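You operate a simulated robot arm through the tools that you are given. There is no shell and no other tool.

Carry out the task below with a simulated robot arm. There is one attempt and no reset: what you move stays moved.

TASK
Change the tape: put the grey reel on the hub.
Fine: brake to 0 and the red bar on the hub up first; the white reel goes on the empty low peg; then bar down and brake back to 2.
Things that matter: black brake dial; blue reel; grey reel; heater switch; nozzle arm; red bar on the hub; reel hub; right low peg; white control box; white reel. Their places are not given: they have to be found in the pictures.

It is judged by the outcome, as a careful person would: the job done as asked, and still so three seconds after it is handed in. It fails if anything else is knocked over, pushed out of place, dropped, spilled or broken.

THE ROBOT
A 7-joint arm with a two-finger parallel gripper, fixed in place. Base frame: the origin is on the floor under the middle of its stand, x ahead of it, y to its left, z up. Units: mm, degrees, N and s.
With the tool pointing down near the work surface it reaches from about 100 to 640 mm from the base axis. Its first joint turns from -17.0 to 126.0 degrees. Payload 1.57 kg.
Tool frame: the origin (TCP) lies between the finger pads and is the grasp point; the fingertips stand 30 mm ahead of it; z points along the fingers, y is the line along which they close. The gripper opens to 80 mm. The fingers are 17 mm wide and 12 mm thick; the gripper's body (40 by 82 mm) begins 80 mm behind the TCP.
Orientation is told as [roll, pitch, yaw] about the base's x, y, z axes, in that order, counted from this pose: with the fingers straight down and closing along the base's y, the tool's x points along the base's -x, its y along +y and its z along -z.

THE INTERFACE
- The arm moves only by the tool send_rows. Its argument "motion" is a list of rows, each a list of 7 numbers: the turn, a rotation vector about the base's x, y, z in degrees, then the shift along the base's x, y, z in cm, then the gripper command, from -1 (shut) to 1 (fully open), values between in proportion. In form: [[rx, ry, rz, x, y, z, claw], ...]. A call has 1 to 20 rows; each row shifts and turns the commanded pose from where the row before left it. Rows are played at 5 a second. More than 50 mm and 8.6 degrees between two rows, or a gripper value outside its range, and nothing of the call is played. A pose out of reach is approached as far as the arm can. The call stops where the force on the tool passes 40 N (or 10 N more than at its start, if that is more) or the arm is blocked; 0.2 s more then pass. Each finger travels about 45 mm/s and halts on what it meets, pressing with about 31 N; the grip force reading is that of the motor and also rises with nothing between the fingers. The clock runs only during rows and for 0.2 s after the last one: add rows that do not move to give the fingers time. The reply holds the time, the measured pose of the TCP, the force on the tool along the base axes, the opening and the grip force, in the units named above and with some noise, with the torque about the TCP (base axes, N m) and any sound that the robot's microphone picked up, and new pictures: "show" is both (left out), scene, wrist or none.
- Cameras (640 x 400 px; columns grow to the right, rows downward): "scene" is fixed at [399.9, 650.1, 1656.3]; the picture's right is [-0.98, -0.18, 0.00], its down [-0.08, 0.43, -0.90] and it looks along [0.17, -0.89, -0.43] (base axes); focal length 315 px, centre (320, 200). "wrist" rides on the gripper at [72, -7, -122] in the tool frame; the picture's right is [0.09, 1.00, 0.00], its down [-0.84, 0.08, -0.54] and it looks along [-0.54, 0.05, 0.84] (tool axes); focal length 238 px, centre (320, 200).
- raise_lower(by): slides the trunk up (or, below 0, down) by that many mm; the arm rides with it, the base frame stays. It gives what a move gives, with no picture.
- point_at(camera, pixels): for up to 12 pixels [column, row] of the newest picture of that camera ("zoom" is the newest enlarged one), the place [x, y, z] in the base frame of the surface seen there, good to about 2 mm. The clock stands still meanwhile.
- inspect(camera, box): a new picture of the part [left, top, right, bottom] of that camera's present view, enlarged. The clock stands still meanwhile.
- job_done(): hands the job in; it is judged then, once.

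Open the gripper and draw the arm clear of the work before you hand the job in, unless the task says otherwise.

The tools are called after "Request:" as a command line: name --pt "numbers of a row" for each row, then --argument value for the rest, lists and objects as JSON in quotes. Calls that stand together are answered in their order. send_rows: Moves the arm, as the interface text tells. Its arguments: {"type":"object","properties":{"motion":{"type":"array"},"show":{"type":"string","enum":["both","scene","wrist","none"]}},"required":["motion"]} The other tools are called the same way: raise_lower (by) moves the trunk up or down; point_at (camera, pixels) gives the place of the surface under pixels of a picture; inspect (camera, box) takes an enlarged picture of a part of a camera's view; job_done () hands the job in.

At the start:

```text
t: 0.0
tcp_pos: [432.8, -22.2, 1509.1]
tcp_rot: [-0.1, 0.1, 0.0]
force: [-0.8, 0.7, 0.5]
torque: [0.01, -0.02, 0.0]
width: 80.1
finger_force: 0.0
trunk travel left (down, up): [-725.0, 65.0]
```

scene: 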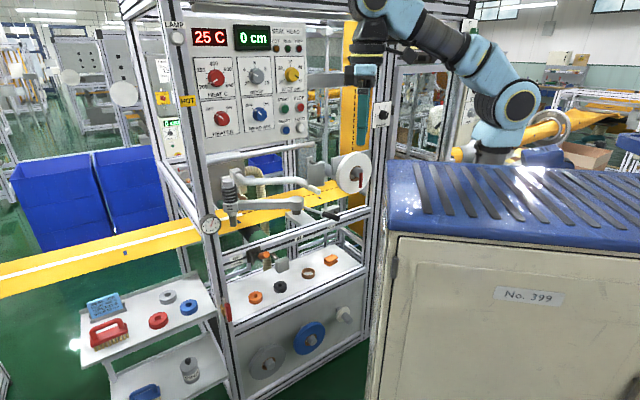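
wrist: 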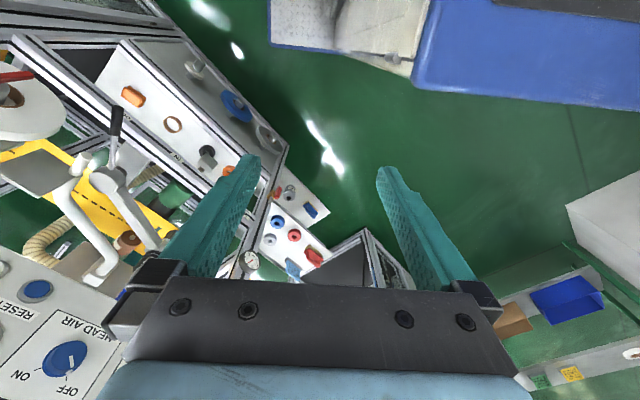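

The scene picture shows the machine frame with the control panel at (255,90), the white reel on a hub near (355,172), and low pegs near (265,360), (310,337), (343,315). I'll enlarge these regions to identify parts.

Request:
inspect --camera "scene" --box '[290, 120, 410, 240]'

Request:
inspect --camera "scene" --box '[220, 290, 380, 400]'

Request:
inspect --camera "scene" --box '[180, 10, 400, 150]'

```text
3.33 times, centred on (350, 180) of scene
```

zoom: 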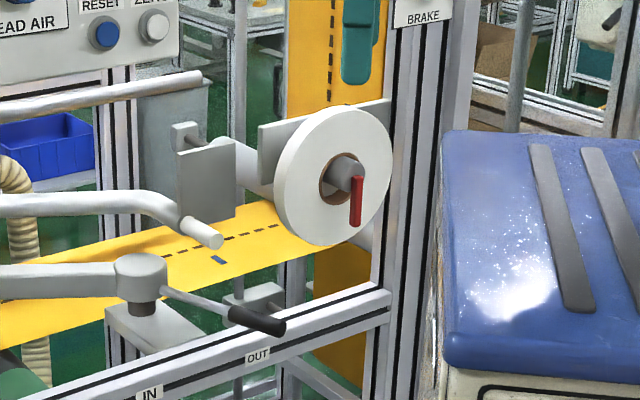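

```text
3.64 times, centred on (300, 345) of scene
```

zoom: 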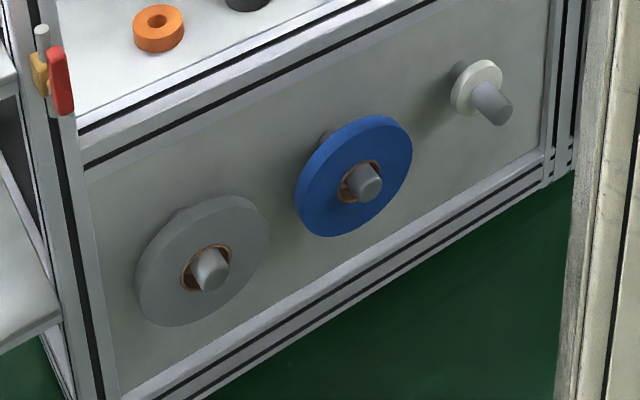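

```text
2.86 times, centred on (290, 80) of scene
```

zoom: 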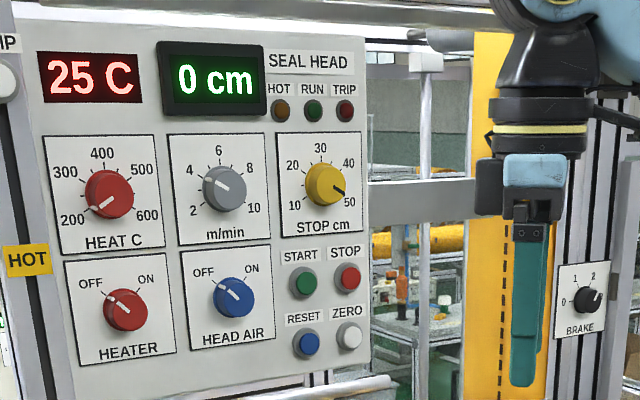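

I need the 3D places of the main things; I'll zoom to the brake and hub and take points.

Request:
inspect --camera "scene" --box '[360, 90, 408, 130]'

Request:
point_at --camera "zoom" --pixels '[[320, 200], [200, 150], [420, 150], [200, 250], [300, 170], [340, 170]]'

Request:
inspect --camera "scene" --box '[324, 142, 384, 202]'

```text
10.00 times, centred on (384, 110) of scene
```

zoom: 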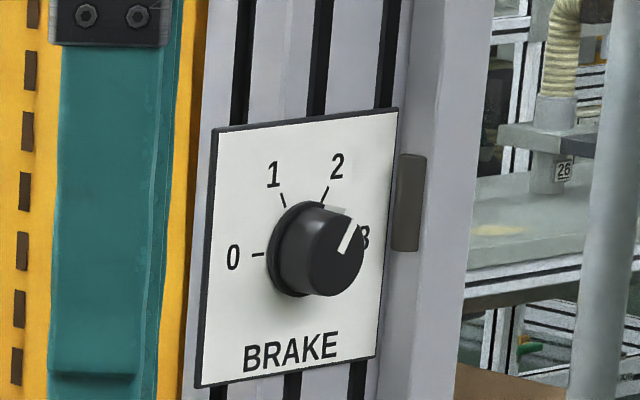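

```text
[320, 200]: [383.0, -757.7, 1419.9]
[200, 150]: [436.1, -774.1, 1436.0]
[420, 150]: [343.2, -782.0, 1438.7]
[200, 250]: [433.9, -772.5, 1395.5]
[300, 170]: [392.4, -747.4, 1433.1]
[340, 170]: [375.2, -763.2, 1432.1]
```

```text
6.67 times, centred on (354, 172) of scene
```

zoom: 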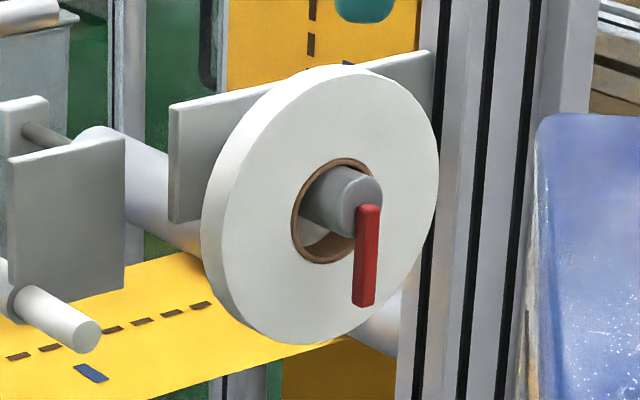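

The brake plate comes out at y about -775, which is far from the TCP at y -22, so I need to check where the arm's base really is and where the hub, pegs, and reels lie.

Request:
point_at --camera "scene" --pixels '[[490, 155], [502, 135], [515, 100], [400, 20], [366, 75], [363, 122], [354, 160], [440, 180], [560, 180], [255, 100], [268, 360], [310, 337]]'

Request:
point_at --camera "zoom" --pixels '[[367, 210], [365, 290], [345, 195], [320, 200], [250, 150], [400, 150], [340, 90], [300, 320], [345, 245], [180, 150], [380, 75], [365, 250]]'

```text
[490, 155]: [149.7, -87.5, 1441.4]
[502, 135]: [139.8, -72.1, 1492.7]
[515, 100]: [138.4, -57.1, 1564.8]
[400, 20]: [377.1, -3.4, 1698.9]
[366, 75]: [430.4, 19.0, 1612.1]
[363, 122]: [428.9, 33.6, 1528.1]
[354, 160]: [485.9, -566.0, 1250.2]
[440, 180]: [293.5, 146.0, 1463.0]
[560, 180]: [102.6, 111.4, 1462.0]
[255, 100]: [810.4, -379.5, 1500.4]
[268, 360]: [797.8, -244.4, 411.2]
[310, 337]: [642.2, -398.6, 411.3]
```

```text
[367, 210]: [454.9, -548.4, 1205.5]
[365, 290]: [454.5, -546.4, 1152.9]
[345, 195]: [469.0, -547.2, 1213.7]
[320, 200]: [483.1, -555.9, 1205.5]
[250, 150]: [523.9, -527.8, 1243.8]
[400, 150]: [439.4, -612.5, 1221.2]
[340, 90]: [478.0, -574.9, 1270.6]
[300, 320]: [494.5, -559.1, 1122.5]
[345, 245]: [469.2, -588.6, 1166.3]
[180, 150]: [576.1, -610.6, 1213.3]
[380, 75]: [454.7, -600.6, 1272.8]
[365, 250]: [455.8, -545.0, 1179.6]
```

The machine stands rotated, its front facing the robot, with the hub reel near (470,-550,1205), and the low reels at z about 411. Let me look closely at the robot base and at the low pegs.

Request:
inspect --camera "scene" --box '[380, 60, 640, 220]'

Request:
inspect --camera "scene" --box '[320, 295, 368, 335]'

Request:
point_at --camera "zoom" --pixels '[[330, 220], [300, 180], [240, 150], [100, 100], [100, 300], [450, 150], [345, 220], [250, 120], [290, 130], [360, 250]]'

Request:
inspect --camera "scene" --box '[240, 310, 340, 390]'

Request:
point_at --camera "zoom" --pixels '[[155, 250], [125, 225], [215, 225], [150, 330], [180, 180], [470, 180], [440, 180], [410, 150], [480, 90], [430, 240], [330, 270], [350, 360]]'

```text
2.46 times, centred on (510, 140) of scene
```

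zoom: 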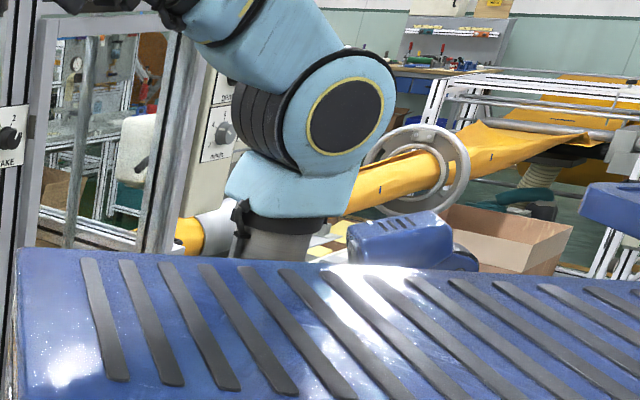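

```text
10.00 times, centred on (344, 315) of scene
```

zoom: 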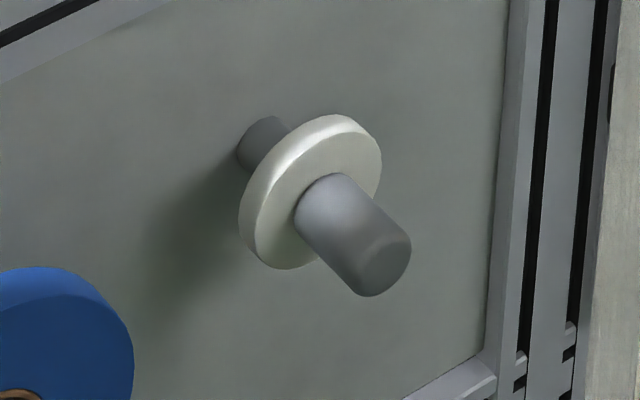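

```text
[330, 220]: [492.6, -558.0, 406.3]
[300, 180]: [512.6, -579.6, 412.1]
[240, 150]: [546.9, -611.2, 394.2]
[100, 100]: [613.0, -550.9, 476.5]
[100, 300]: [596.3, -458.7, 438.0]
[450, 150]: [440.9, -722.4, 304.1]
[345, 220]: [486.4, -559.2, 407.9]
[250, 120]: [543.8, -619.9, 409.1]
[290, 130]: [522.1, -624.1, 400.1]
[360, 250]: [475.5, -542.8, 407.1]
```

```text
5.00 times, centred on (290, 350) of scene
```

zoom: 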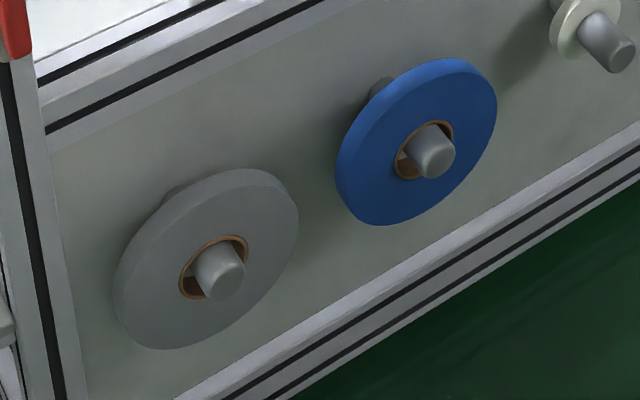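

```text
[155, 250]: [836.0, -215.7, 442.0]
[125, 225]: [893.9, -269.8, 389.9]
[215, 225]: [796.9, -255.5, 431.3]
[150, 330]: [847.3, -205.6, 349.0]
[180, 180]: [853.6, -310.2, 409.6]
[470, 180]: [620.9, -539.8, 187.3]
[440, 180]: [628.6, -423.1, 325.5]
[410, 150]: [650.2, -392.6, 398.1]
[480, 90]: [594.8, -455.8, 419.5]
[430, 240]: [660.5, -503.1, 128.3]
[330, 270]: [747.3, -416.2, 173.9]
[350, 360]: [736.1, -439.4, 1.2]
```

The machine front is turned exactly 45 degrees (back panel satisfies x−y≈1163). Now I zoom in strongly on the hub with its red bar and on the brake dial to measure them.

Request:
inspect --camera "scene" --box '[342, 160, 372, 190]'

Request:
point_at --camera "zoom" --pixels '[[320, 200], [345, 150], [300, 150], [370, 175], [380, 230], [375, 300], [380, 345], [340, 195], [260, 180], [260, 260], [350, 230], [330, 130]]'

Request:
inspect --camera "scene" --box '[376, 100, 400, 130]'

Request:
point_at --camera "zoom" --pixels '[[320, 200], [300, 200], [340, 220], [280, 200], [250, 250], [360, 250], [260, 140], [330, 100], [220, 120], [300, 240]]'

```text
13.33 times, centred on (357, 175) of scene
```

zoom: 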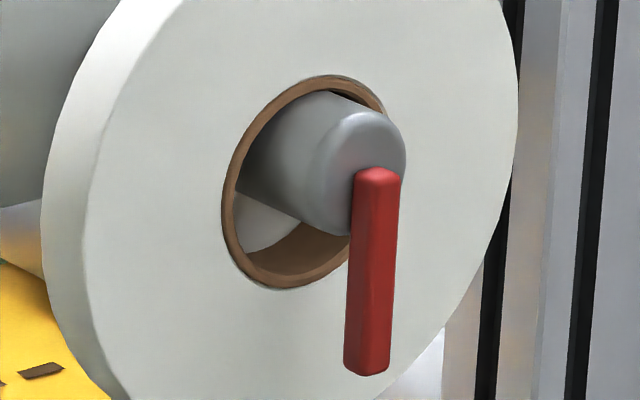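

```text
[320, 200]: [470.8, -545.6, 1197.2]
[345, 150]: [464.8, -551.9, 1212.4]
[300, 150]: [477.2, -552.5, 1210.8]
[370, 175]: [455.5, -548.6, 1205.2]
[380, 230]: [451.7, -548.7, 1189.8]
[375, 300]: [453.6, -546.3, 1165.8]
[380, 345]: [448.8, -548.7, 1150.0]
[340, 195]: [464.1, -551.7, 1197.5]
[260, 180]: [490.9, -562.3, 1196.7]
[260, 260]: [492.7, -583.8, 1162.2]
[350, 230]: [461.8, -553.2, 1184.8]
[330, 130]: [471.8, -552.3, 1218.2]
```

```text
13.33 times, centred on (388, 115) of scene
```

zoom: 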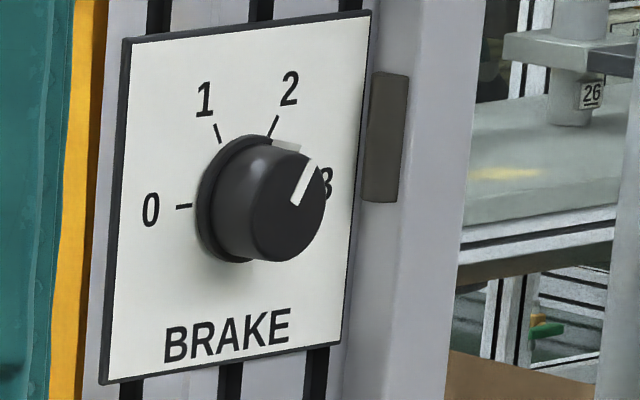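

```text
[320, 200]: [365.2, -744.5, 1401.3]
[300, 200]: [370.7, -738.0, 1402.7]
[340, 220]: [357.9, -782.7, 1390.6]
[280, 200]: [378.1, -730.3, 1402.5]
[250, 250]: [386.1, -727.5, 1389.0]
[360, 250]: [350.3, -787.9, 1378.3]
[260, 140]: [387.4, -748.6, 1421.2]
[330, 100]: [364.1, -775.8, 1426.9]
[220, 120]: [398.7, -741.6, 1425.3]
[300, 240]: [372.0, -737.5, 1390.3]
```

Hub tip is at about s≈-65,d≈718,z≈1200 (s along the front, d into the machine), bar hangs down 60 mm from it at d≈707–718, and the dial's centre is near (375,-734,1401), pointer at 2. I'll start moving the arm, tool still down, toward the front of the machine at height 1500 and watch whether the arm follows.

Request:
send_rows --pt "0 0 0 -0.5 -4 0 0" --pt "0 0 0 -0.5 -4 0 0" --pt "0 0 0 -0.5 -4 0 0" --pt "0 0 0 -0.5 -4 0 0" --pt "0 0 0 -0.5 -4 0 0" --pt "0 0 0 -0.5 -4 0 0" --pt "0 0 0 0 0 0 0" --show "both"

```text
t: 1.6
tcp_pos: [405.5, -260.1, 1510.7]
tcp_rot: [0.0, 0.0, 0.0]
force: [0.4, -0.4, -0.7]
torque: [-0.02, 0.01, -0.01]
width: 40.1
finger_force: 0.0
trunk travel left (down, up): [-725.0, 65.0]
```

scene: 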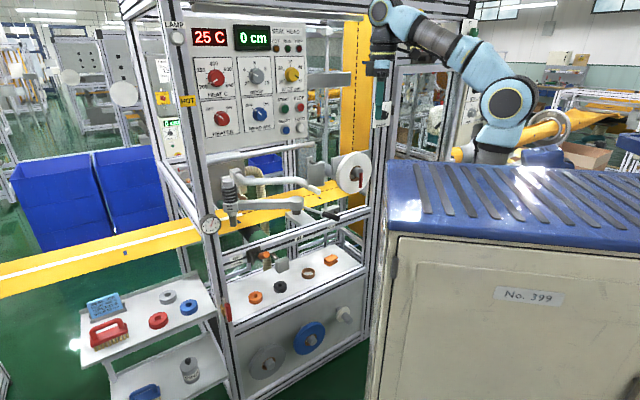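
wrist: 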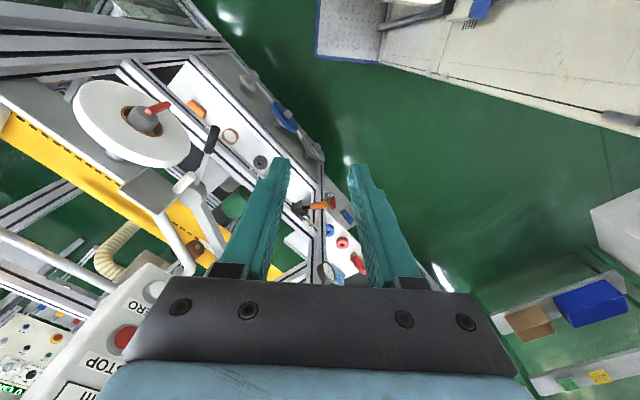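

The arm follows smoothly. Next I turn the tool to face the machine (yaw −45°, then tilt 90° about the −u axis), ending in front of the hub/brake zone at s≈-60, d≈620, z≈1400.

Request:
send_rows --pt "0 0 -7.5 -0.85 -2.97 -1.8 0" --pt "0 0 -7.5 -0.85 -2.97 -1.8 0" --pt "0 0 -7.5 -0.85 -2.97 -1.8 0" --pt "0 0 -7.5 -0.85 -2.97 -1.8 0" --pt "0 0 -7.5 -0.85 -2.97 -1.8 0" --pt "0 0 -7.5 -0.85 -2.97 -1.8 0" --pt "-5.303 -5.303 0 0.35 -0.35 0 0" --pt "-5.303 -5.303 0 0.35 -0.35 0 0" --pt "-5.303 -5.303 0 0.35 -0.35 0 0" --pt "-5.303 -5.303 0 0.35 -0.35 0 0" --pt "-5.303 -5.303 0 0.35 -0.35 0 0" --pt "-5.303 -5.303 0 0.35 -0.35 0 0" --pt "-5.303 -5.303 0 0.35 -0.35 0 0" --pt "-5.303 -5.303 0 0.35 -0.35 0 0" --pt "-5.303 -5.303 0 0.35 -0.35 0 0" --pt "-5.303 -5.303 0 0.35 -0.35 0 0" --pt "-5.303 -5.303 0 0.35 -0.35 0 0" --pt "-5.303 -5.303 0 0.35 -0.35 0 0" --pt "0 0 0 0 0 0 0" --show "both"

```text
t: 5.6
tcp_pos: [387.0, -544.7, 1375.4]
tcp_rot: [-0.5, -85.3, -44.4]
force: [-0.6, 0.4, 0.1]
torque: [0.0, -0.03, 0.01]
width: 40.0
finger_force: 0.0
out of reach, approached as far as the arm can: row 11, 12, 13
trunk travel left (down, up): [-725.0, 65.0]
```

scene: 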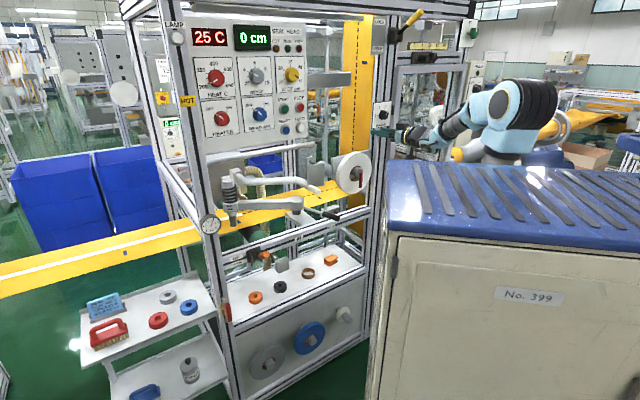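
wrist: 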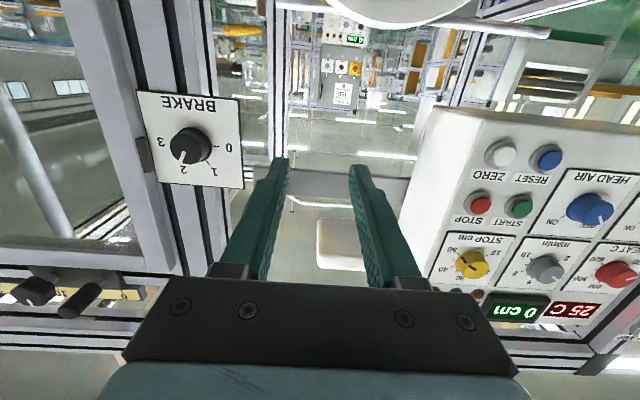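

The tool now faces the machine (TCP at s≈-111, d≈659, z≈1375) and the wrist camera (upside-down) sees the brake plate at (190,140). I'll zoom on the dial and measure it.

Request:
inspect --camera "wrist" --box '[130, 80, 250, 200]'

Request:
point_at --camera "wrist" --pixels '[[190, 145], [180, 145], [200, 150], [190, 135], [185, 152], [145, 120], [235, 120], [225, 180], [150, 175], [385, 185], [316, 185], [440, 160]]'

Request:
send_rows --pt "0 0 0 0 0 0 0" --show "none"

```text
3.33 times, centred on (190, 140) of wrist
```

zoom: 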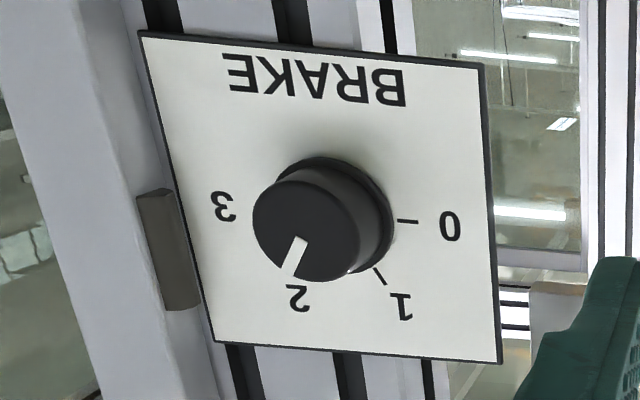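

```text
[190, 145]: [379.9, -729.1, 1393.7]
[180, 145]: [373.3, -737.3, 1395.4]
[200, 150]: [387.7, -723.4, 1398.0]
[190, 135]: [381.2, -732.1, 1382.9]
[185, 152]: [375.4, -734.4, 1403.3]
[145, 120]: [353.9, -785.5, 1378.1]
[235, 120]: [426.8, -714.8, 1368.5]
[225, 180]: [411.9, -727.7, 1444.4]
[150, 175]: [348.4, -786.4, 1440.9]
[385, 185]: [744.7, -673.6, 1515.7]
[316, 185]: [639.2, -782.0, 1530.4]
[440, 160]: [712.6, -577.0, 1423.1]
```

```text
t: 6.0
tcp_pos: [388.4, -545.2, 1375.5]
tcp_rot: [-0.4, -85.3, -44.4]
force: [-0.5, 0.4, 0.4]
torque: [-0.04, 0.0, -0.01]
width: 40.0
finger_force: 0.1
trunk travel left (down, up): [-725.0, 65.0]
```

The dial face centre comes out near (377,-732,1397), i.e. s≈-252, d≈784; the scale is 0 left, 1, 2, 3 right in 60° steps, so 2→0 is 120° counter-clockwise. I move to a stand-off in front of it (d=720), level the tool, and pre-roll 60° clockwise.

Request:
send_rows --pt "-0.83 -0.83 -0.15 -1.44 -3.55 0.56 0.5" --pt "-0.83 -0.83 -0.15 -1.44 -3.55 0.56 0.5" --pt "-0.83 -0.83 -0.15 -1.44 -3.55 0.56 0.5" --pt "-0.83 -0.83 -0.15 -1.44 -3.55 0.56 0.5" --pt "5.303 -5.303 0 0 0 0 0.5" --pt "5.303 -5.303 0 0 0 0 0.5" --pt "5.303 -5.303 0 0 0 0 0.5" --pt "5.303 -5.303 0 0 0 0 0.5" --pt "5.303 -5.303 0 0 0 0 0.5" --pt "5.303 -5.303 0 0 0 0 0.5" --pt "5.303 -5.303 0 0 0 0 0.5" --pt "5.303 -5.303 0 0 0 0 0.5" --pt "0 0 0 0 0 0 0.5" --show "both"

```text
t: 8.8
tcp_pos: [329.3, -686.9, 1398.8]
tcp_rot: [89.4, -30.0, -135.0]
force: [0.3, -0.4, -0.5]
torque: [0.02, 0.04, 0.02]
width: 59.9
finger_force: 0.0
trunk travel left (down, up): [-725.0, 65.0]
```

scene: 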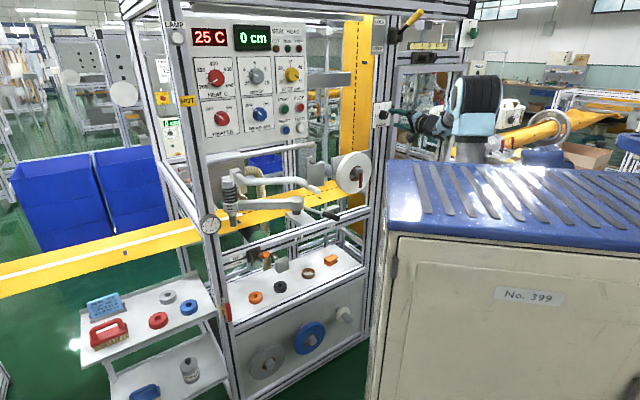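
wrist: 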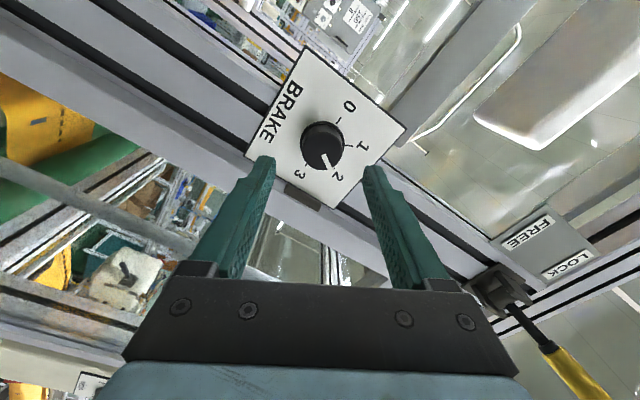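

The roll worked and the dial is nearly centred at (322,145) between the fingertips. Zooming in to measure the face centre exactly.

Request:
inspect --camera "wrist" --box '[260, 90, 380, 210]'

Request:
point_at --camera "zoom" --pixels '[[320, 200], [300, 220], [360, 220], [330, 180], [330, 255], [280, 215], [390, 215], [200, 200], [450, 200], [330, 300], [340, 80]]'

```text
3.33 times, centred on (320, 150) of wrist
```

zoom: 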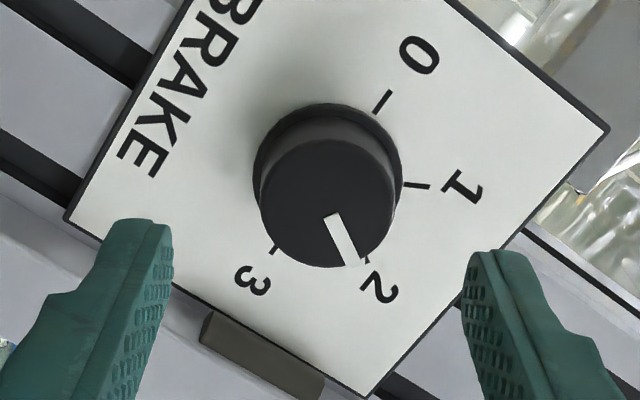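

```text
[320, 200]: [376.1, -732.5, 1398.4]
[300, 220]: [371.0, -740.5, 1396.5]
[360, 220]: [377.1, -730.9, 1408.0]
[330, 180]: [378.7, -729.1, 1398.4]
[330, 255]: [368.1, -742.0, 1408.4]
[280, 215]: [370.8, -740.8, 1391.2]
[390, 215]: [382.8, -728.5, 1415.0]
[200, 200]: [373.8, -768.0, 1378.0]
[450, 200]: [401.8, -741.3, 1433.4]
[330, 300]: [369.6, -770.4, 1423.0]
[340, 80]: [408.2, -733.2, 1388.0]
```

Face centre ≈ (376,-732,1400), 36 mm diameter. I advance 52 mm so the fingertips reach d≈801 around the knob, then close.

Request:
send_rows --pt "0 0 0 1.26 -1.21 0.05 0.5" --pt "0 0 0 1.26 -1.21 0.05 0.5" --pt "0 0 0 1.25 -1.21 0.04 0.5" --pt "0 0 0 0 0 0 0.5" --pt "0 0 0 0 0 0 -1" --pt "0 0 0 0 0 0 -1" --pt "0 0 0 0 0 0 -1" --pt "0 0 0 0 0 0 -1" --show "both"

```text
t: 10.6
tcp_pos: [367.4, -722.9, 1399.7]
tcp_rot: [89.4, -30.1, -135.1]
force: [1.5, -1.6, 0.4]
torque: [-0.03, -0.01, -0.12]
width: 34.8
finger_force: 36.7
trunk travel left (down, up): [-725.0, 65.0]
```

scene: 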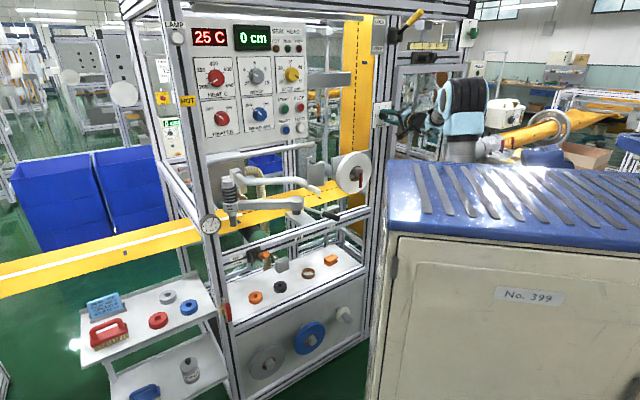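
wrist: 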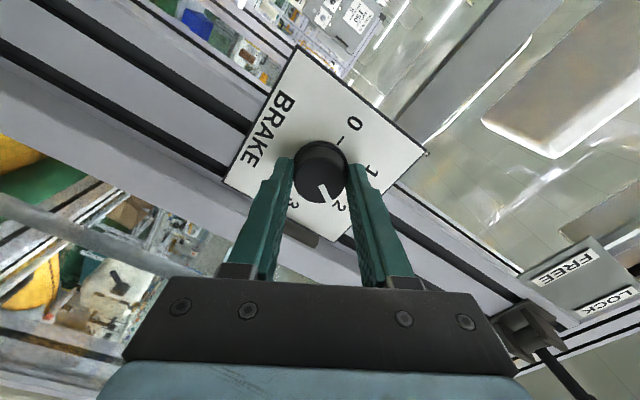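

The knob is gripped (width 34.8, low side force). I turn it counter-clockwise (about −d) in 7.5° steps, first 60° and then check.

Request:
send_rows --pt "-5.303 5.303 0 0 0 0 -1" --pt "-5.303 5.303 0 0 0 0 -1" --pt "-5.303 5.303 0 0 0 0 -1" --pt "-5.303 5.303 0 0 0 0 -1" --pt "-5.303 5.303 0 0 0 0 -1" --pt "-5.303 5.303 0 0 0 0 -1" --pt "-5.303 5.303 0 0 0 0 -1" --pt "-5.303 5.303 0 0 0 0 -1" --pt "0 0 0 0 0 0 -1" --show "wrist"

```text
t: 12.6
tcp_pos: [365.2, -725.3, 1398.4]
tcp_rot: [-44.2, -89.9, -1.5]
force: [-10.4, 2.0, -9.4]
torque: [-0.04, -0.03, -0.23]
width: 35.0
finger_force: 42.0
trunk travel left (down, up): [-725.0, 65.0]
```

wrist: 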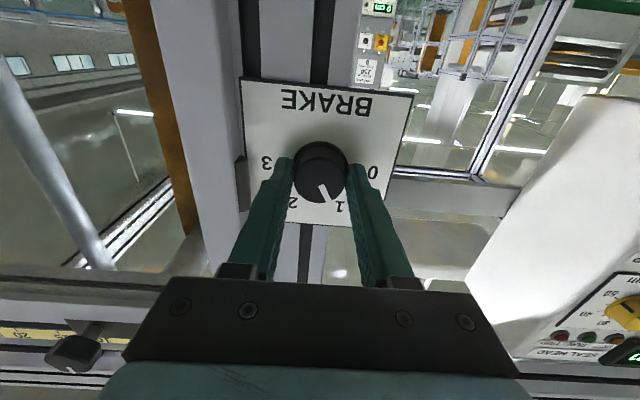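

The dial now reads 1 and turns with the fingers; only ~14 N side force. Continuing another 60° to reach 0.

Request:
send_rows --pt "-5.303 5.303 0 0 0 0 -1" --pt "-5.303 5.303 0 0 0 0 -1" --pt "-5.303 5.303 0 0 0 0 -1" --pt "-5.303 5.303 0 0 0 0 -1" --pt "-5.303 5.303 0 0 0 0 -1" --pt "-5.303 5.303 0 0 0 0 -1" --pt "-5.303 5.303 0 0 0 0 -1" --pt "-5.303 5.303 0 0 0 0 -1" --pt "0 0 0 0 0 0 -1" --show "wrist"

```text
t: 14.2
tcp_pos: [365.3, -725.5, 1398.7]
tcp_rot: [-91.7, -42.0, 46.2]
force: [-12.2, 14.7, 4.6]
torque: [0.04, 0.02, 0.55]
width: 34.9
finger_force: 42.4
trunk travel left (down, up): [-725.0, 65.0]
stopped in row 7: the force on the tool passed its limit at 45 N (the readings are from after the stop); the commanded pose is now the measured one
```

wrist: 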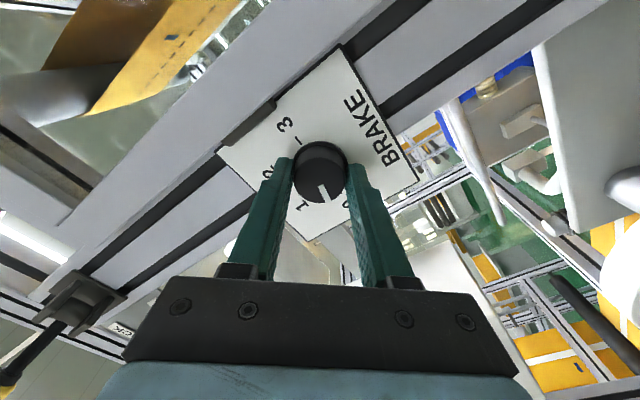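

The call stopped at 45 N after about 108° of turn. I zoom to see the pointer relative to 0.

Request:
inspect --camera "wrist" --box '[260, 110, 380, 230]'

Request:
inspect --camera "scene" --box '[364, 90, 412, 130]'

```text
3.33 times, centred on (320, 170) of wrist
```

zoom: 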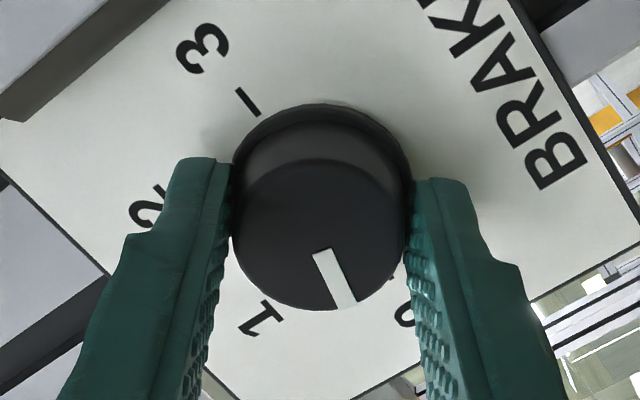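

```text
10.00 times, centred on (388, 110) of scene
```

zoom: 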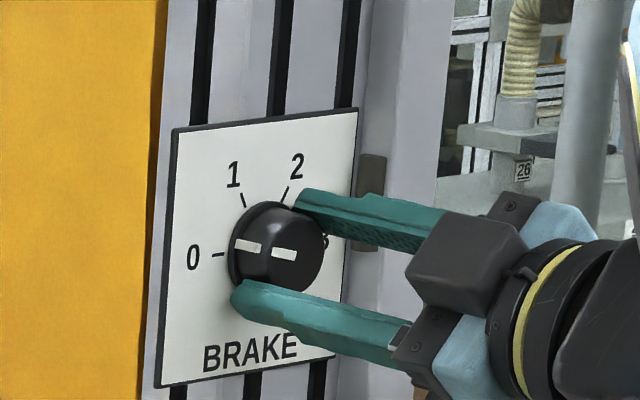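

Pointer is about 12–15° short of the 0 tick, no slip in the fingers. I relax 1 mm along −d and continue in small steps.

Request:
send_rows --pt "-2.12 2.12 0 -0.07 0.07 0 -1" --pt "-2.12 2.12 0 0 0 0 -1" --pt "-2.12 2.12 0 0 0 0 -1" --pt "-2.12 2.12 0 0 0 0 -1" --pt "0 0 0 0 0 0 -1" --show "wrist"

Request:
inspect --camera "wrist" --box '[260, 110, 380, 230]'

Request:
inspect --camera "scene" --box '[364, 90, 412, 130]'

```text
t: 15.4
tcp_pos: [364.7, -725.9, 1399.7]
tcp_rot: [-91.4, -29.8, 46.0]
force: [-1.1, 3.5, 27.4]
torque: [-0.28, -0.33, -0.72]
width: 34.7
finger_force: 42.2
trunk travel left (down, up): [-725.0, 65.0]
```

wrist: 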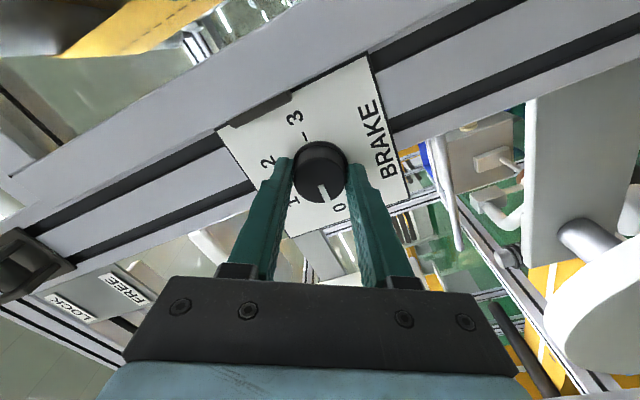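

```text
3.33 times, centred on (320, 170) of wrist
```

zoom: 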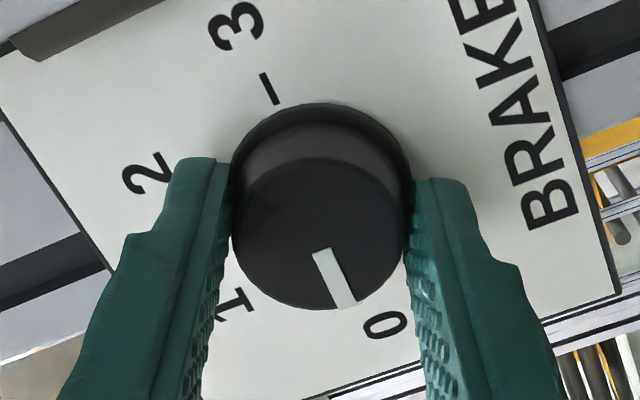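

```text
10.00 times, centred on (388, 110) of scene
```

zoom: 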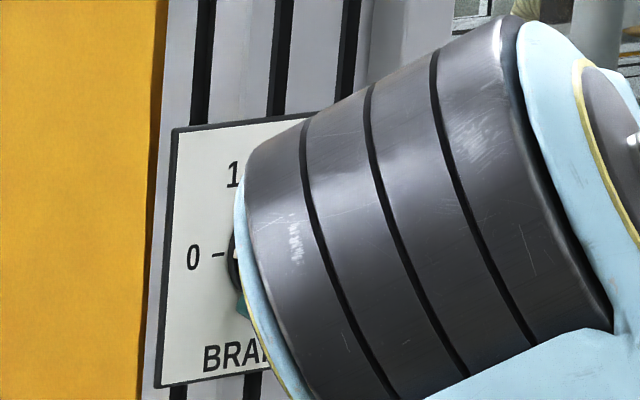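

The pointer line now lies along the 3–0 line, pointing to 0. I open the fingers and back straight out along −d.

Request:
send_rows --pt "0 0 0 0 0 0 0.5" --pt "0 0 0 0 0 0 0.5" --pt "0 0 0 0 0 0 0.5" --pt "0 0 0 -1.4 1.4 0 0.5" --pt "0 0 0 -1.4 1.4 0 0.5" --pt "0 0 0 -1.4 1.4 0 0.5" --pt "0 0 0 0 0 0 0.5" --show "both"

Request:
inspect --camera "wrist" --box '[260, 90, 380, 210]'

```text
t: 17.0
tcp_pos: [325.5, -684.1, 1395.3]
tcp_rot: [-91.1, -29.9, 46.0]
force: [0.0, 0.2, -0.4]
torque: [0.01, -0.01, -0.02]
width: 60.2
finger_force: 0.1
trunk travel left (down, up): [-725.0, 65.0]
```

scene: 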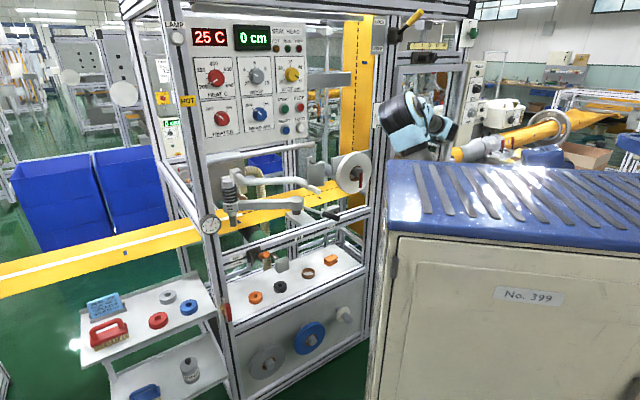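
wrist: 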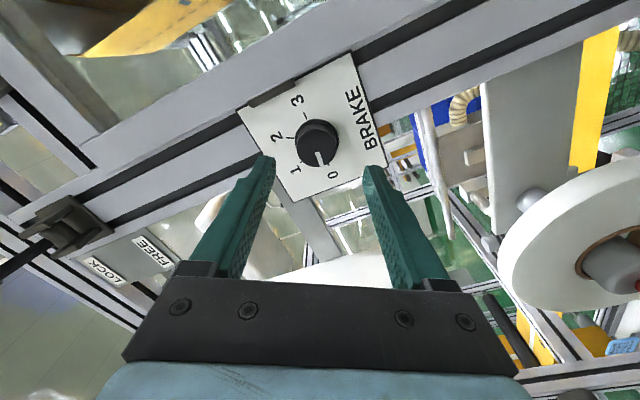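

```text
3.33 times, centred on (320, 150) of wrist
```

zoom: 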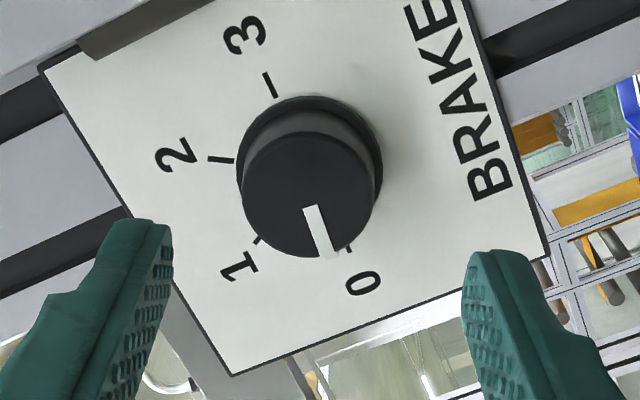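

The brake pointer stands at 0. Now I back off to d≈640, roll back to neutral and move in front of the hub (s≈-66, z≈1180) to look at the red bar.

Request:
send_rows --pt "0 0 0 -2.6 2.6 0 0.5" --pt "0 0 0 -2.6 2.6 0 0.5" --pt "5.303 -5.303 0 1.66 1.66 -2.69 0" --pt "5.303 -5.303 0 1.66 1.66 -2.69 0" --pt "5.303 -5.303 0 1.66 1.66 -2.69 0" --pt "5.303 -5.303 0 1.66 1.66 -2.69 0" --pt "5.303 -5.303 0 1.66 1.66 -2.69 0" --pt "5.303 -5.303 0 1.66 1.66 -2.69 0" --pt "5.303 -5.303 0 1.66 1.66 -2.69 0" --pt "5.303 -5.303 0 1.66 1.66 -2.69 0" --pt "0 0 0 0 0 0 0" --show "both"

```text
t: 19.2
tcp_pos: [409.1, -564.4, 1211.8]
tcp_rot: [-151.2, -87.8, 104.7]
force: [-26.3, 23.9, 14.1]
torque: [0.18, -0.48, 0.86]
width: 37.2
finger_force: 0.0
out of reach, approached as far as the arm can: row 7, 8, 9, 10
trunk travel left (down, up): [-725.0, 65.0]
stopped in row 11: the force on the tool passed its limit at 55 N (the readings are from after the stop); the commanded pose is now the measured one
```

scene: 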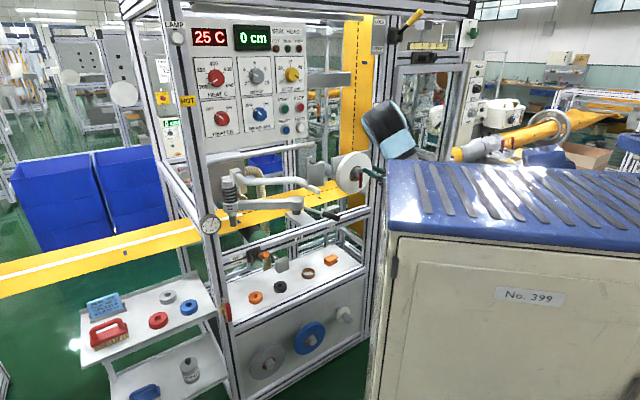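
wrist: 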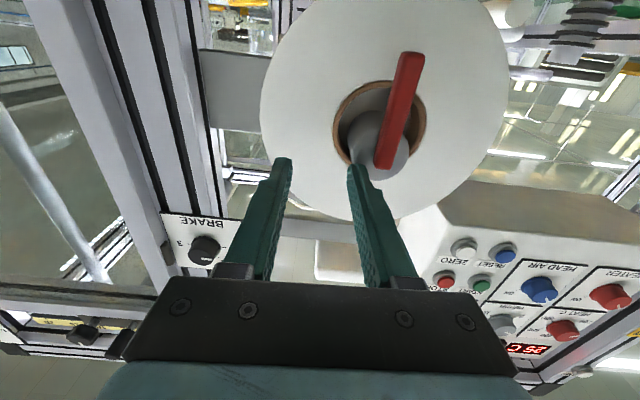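

The arm couldn't fold to d≈640 at that height and drifted forward; the right fingertip touched the hub tip (force along −d). I back off along −d and up immediately.

Request:
send_rows --pt "0 0 0 -0.7 0.7 0.5 0" --pt "0 0 0 -0.7 0.7 0.5 0" --pt "0 0 0 -0.7 0.7 1 0" --pt "0 0 0 0 0 0 0" --show "both"

```text
t: 20.2
tcp_pos: [398.6, -565.4, 1234.3]
tcp_rot: [-144.0, -88.0, 98.0]
force: [-0.3, 0.1, 0.1]
torque: [0.02, 0.01, 0.0]
width: 39.8
finger_force: 0.2
out of reach, approached as far as the arm can: row 1, 2, 3
trunk travel left (down, up): [-725.0, 65.0]
```

scene: 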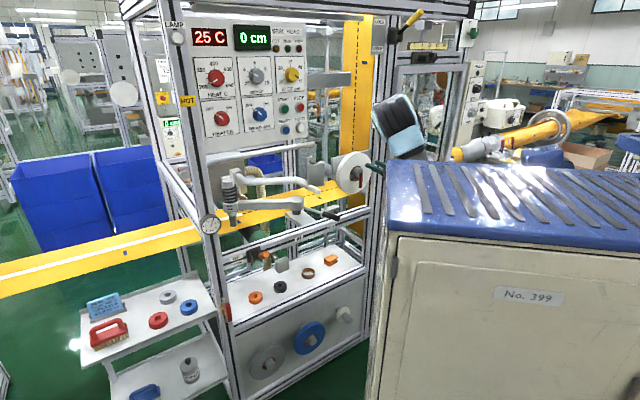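
wrist: 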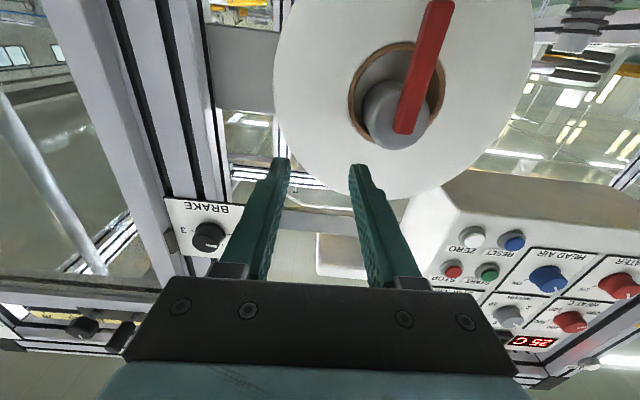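

Free again; the bar still hangs down. The arm is too high for this horizontal pose, so I'll go up to z≈1390 and back a bit, then lower the trunk ~200 mm so the shoulder is nearer the hub height.

Request:
send_rows --pt "0 0 0 0 0 3 0" --pt "0 0 0 0 0 3 0" --pt "0 0 0 -0.7 0.7 3 0" --pt "0 0 0 -0.7 0.7 3 0" --pt "0 0 0 -0.7 0.7 3 0" --pt "0 0 0 -0.7 0.7 0 0" --pt "0 0 0 0 0 0 0" --show "both"

Request:
point_at --camera "scene" --pixels '[[338, 216], [318, 205], [300, 200], [325, 188], [300, 180], [230, 205], [320, 220], [360, 215], [345, 225], [300, 245], [280, 250], [340, 290]]'

```text
t: 21.8
tcp_pos: [372.1, -537.5, 1382.7]
tcp_rot: [-144.1, -88.0, 98.0]
force: [1.3, -0.1, -0.2]
torque: [0.0, 0.01, 0.01]
width: 39.9
finger_force: 0.0
trunk travel left (down, up): [-725.0, 65.0]
```

scene: 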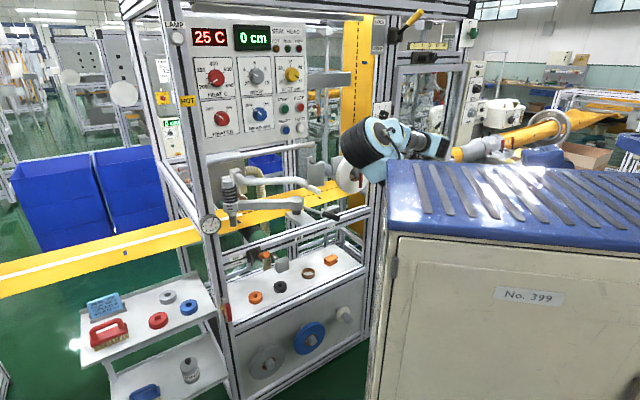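
wrist: 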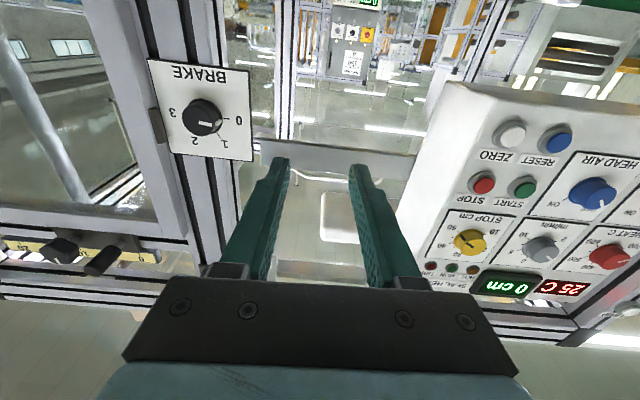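

```text
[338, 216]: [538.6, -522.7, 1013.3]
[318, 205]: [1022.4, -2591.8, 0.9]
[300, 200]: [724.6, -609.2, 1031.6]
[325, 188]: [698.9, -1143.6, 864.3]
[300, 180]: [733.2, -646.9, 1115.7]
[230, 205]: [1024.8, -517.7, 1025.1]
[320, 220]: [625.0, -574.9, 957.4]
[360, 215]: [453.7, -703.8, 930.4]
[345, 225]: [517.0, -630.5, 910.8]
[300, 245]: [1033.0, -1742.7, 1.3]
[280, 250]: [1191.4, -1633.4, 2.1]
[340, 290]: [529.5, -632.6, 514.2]
```

Brake confirmed reading 0 in the wrist view (pointer at (205,124) toward the 0). Let me locate the elbow, which now appears at (365,150) near the reel, before moving the trunk.

Request:
point_at --camera "scene" --pixels '[[350, 150], [365, 135], [380, 165], [375, 180], [395, 140], [425, 145], [445, 155], [470, 150]]'

Request:
inspect --camera "scene" --box '[325, 100, 485, 200]'

```text
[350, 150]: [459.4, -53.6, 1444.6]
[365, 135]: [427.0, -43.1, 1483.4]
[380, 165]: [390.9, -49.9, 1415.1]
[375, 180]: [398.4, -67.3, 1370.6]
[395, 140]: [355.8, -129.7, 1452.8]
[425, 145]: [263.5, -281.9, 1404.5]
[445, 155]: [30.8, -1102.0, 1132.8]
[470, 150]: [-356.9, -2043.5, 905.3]
```

```text
4.00 times, centred on (405, 150) of scene
```

zoom: 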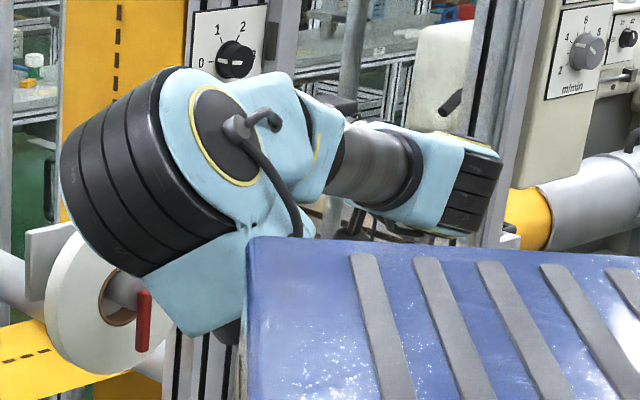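

The elbow has swung out to (425,-45,1440), well clear of the machine; the true shoulder seems to sit near z≈1260 behind the cabinet. I'll lower the trunk 100 mm, then lift the TCP equally, checking the pictures.

Request:
raise_lower --by -100

Request:
send_rows --pt "0 0 0 0 0 2.5 0" --pt "0 0 0 0 0 2.5 0" --pt "0 0 0 0 0 2.5 0" --pt "0 0 0 0 0 2.5 0" --pt "0 0 0 0 0 0 0" --show "both"

```text
t: 23.1
tcp_pos: [372.2, -538.3, 1284.0]
tcp_rot: [-144.2, -88.0, 98.0]
force: [0.5, 0.6, 0.0]
torque: [-0.01, -0.04, -0.02]
width: 39.9
finger_force: 0.1
trunk travel left (down, up): [-625.0, 165.0]
```

```text
t: 24.3
tcp_pos: [372.4, -537.6, 1383.8]
tcp_rot: [-144.3, -88.0, 98.1]
force: [-0.4, 0.1, -0.3]
torque: [0.03, 0.0, 0.06]
width: 40.0
finger_force: 0.1
trunk travel left (down, up): [-625.0, 165.0]
```

scene: 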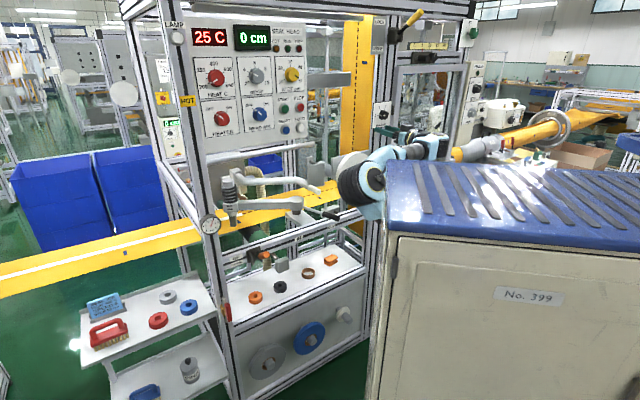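
wrist: 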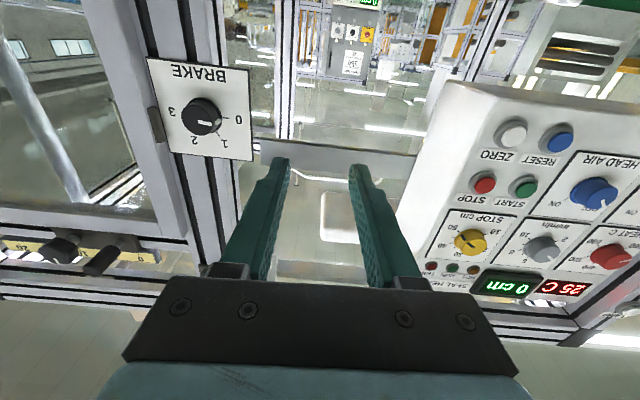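

The elbow is now at about (360,182) in the picture. I check its 3D place and that of the forearm relative to the machine before going on.

Request:
point_at --camera "scene" --pixels '[[345, 185], [360, 190], [375, 180], [375, 205], [395, 158], [412, 150], [430, 145], [440, 148]]'

Request:
inspect --camera "scene" --box '[325, 110, 485, 230]'

```text
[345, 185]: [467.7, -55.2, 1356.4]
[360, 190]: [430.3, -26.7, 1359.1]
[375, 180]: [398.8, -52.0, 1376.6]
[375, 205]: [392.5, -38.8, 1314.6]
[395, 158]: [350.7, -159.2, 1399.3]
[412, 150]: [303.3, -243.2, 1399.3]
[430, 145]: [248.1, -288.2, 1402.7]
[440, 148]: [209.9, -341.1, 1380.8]
```

```text
3.33 times, centred on (405, 170) of scene
```

zoom: 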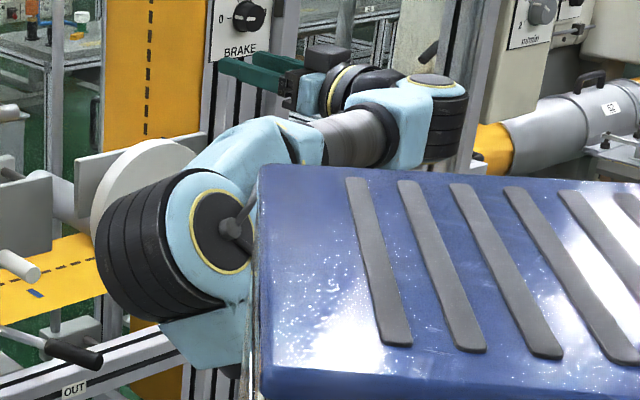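

Forearm and upper arm are each about 350 mm, with a fold limit, so a lower shoulder helps. I lower another 200 mm (TCP goes to z≈1183, d≈643, still in front of everything).

Request:
raise_lower --by -100

Request:
send_rows --pt "0 0 0 0 0 2.5 0" --pt "0 0 0 0 0 2.5 0" --pt "0 0 0 0 0 2.5 0" --pt "0 0 0 0 0 2.5 0" --pt "0 0 0 0 0 0 0" --show "scene"

Request:
raise_lower --by -100

Request:
send_rows --pt "0 0 0 0 0 0 0" --show "both"

```text
t: 25.6
tcp_pos: [372.0, -537.2, 1284.4]
tcp_rot: [-144.2, -88.2, 98.0]
force: [-0.6, -0.3, 0.2]
torque: [0.01, 0.02, 0.03]
width: 40.0
finger_force: 0.0
trunk travel left (down, up): [-525.0, 265.0]
```

```text
t: 26.9
tcp_pos: [370.3, -537.5, 1385.7]
tcp_rot: [-144.9, -88.0, 98.8]
force: [0.2, 0.3, 0.3]
torque: [-0.02, 0.0, 0.01]
width: 39.9
finger_force: 0.1
trunk travel left (down, up): [-525.0, 265.0]
```

scene: 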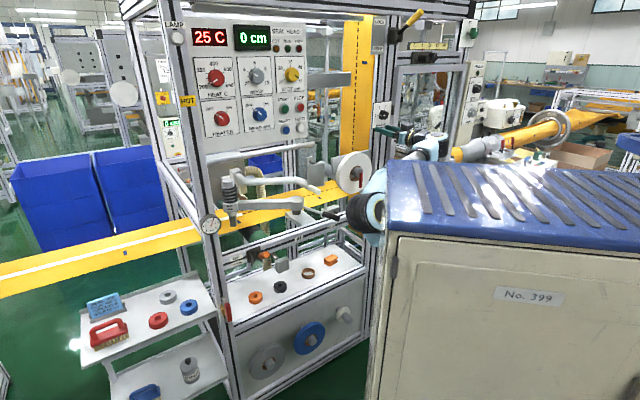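

```text
t: 28.2
tcp_pos: [371.5, -537.9, 1286.1]
tcp_rot: [-144.3, -88.0, 98.0]
force: [0.1, 0.3, 0.4]
torque: [0.01, 0.02, -0.02]
width: 40.2
finger_force: 0.0
trunk travel left (down, up): [-425.0, 365.0]
```

```text
t: 28.6
tcp_pos: [372.4, -537.3, 1284.7]
tcp_rot: [-144.3, -88.0, 98.2]
force: [0.0, 0.1, -0.3]
torque: [-0.01, 0.03, 0.01]
width: 39.9
finger_force: 0.1
trunk travel left (down, up): [-425.0, 365.0]
```

scene: 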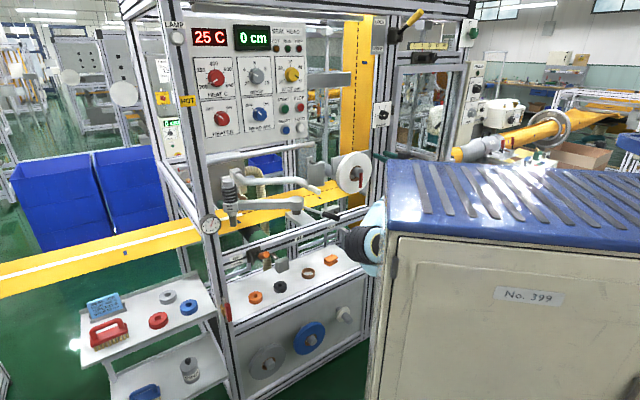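
wrist: 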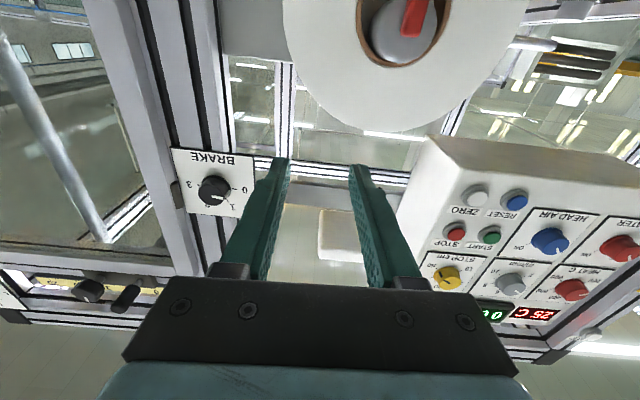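

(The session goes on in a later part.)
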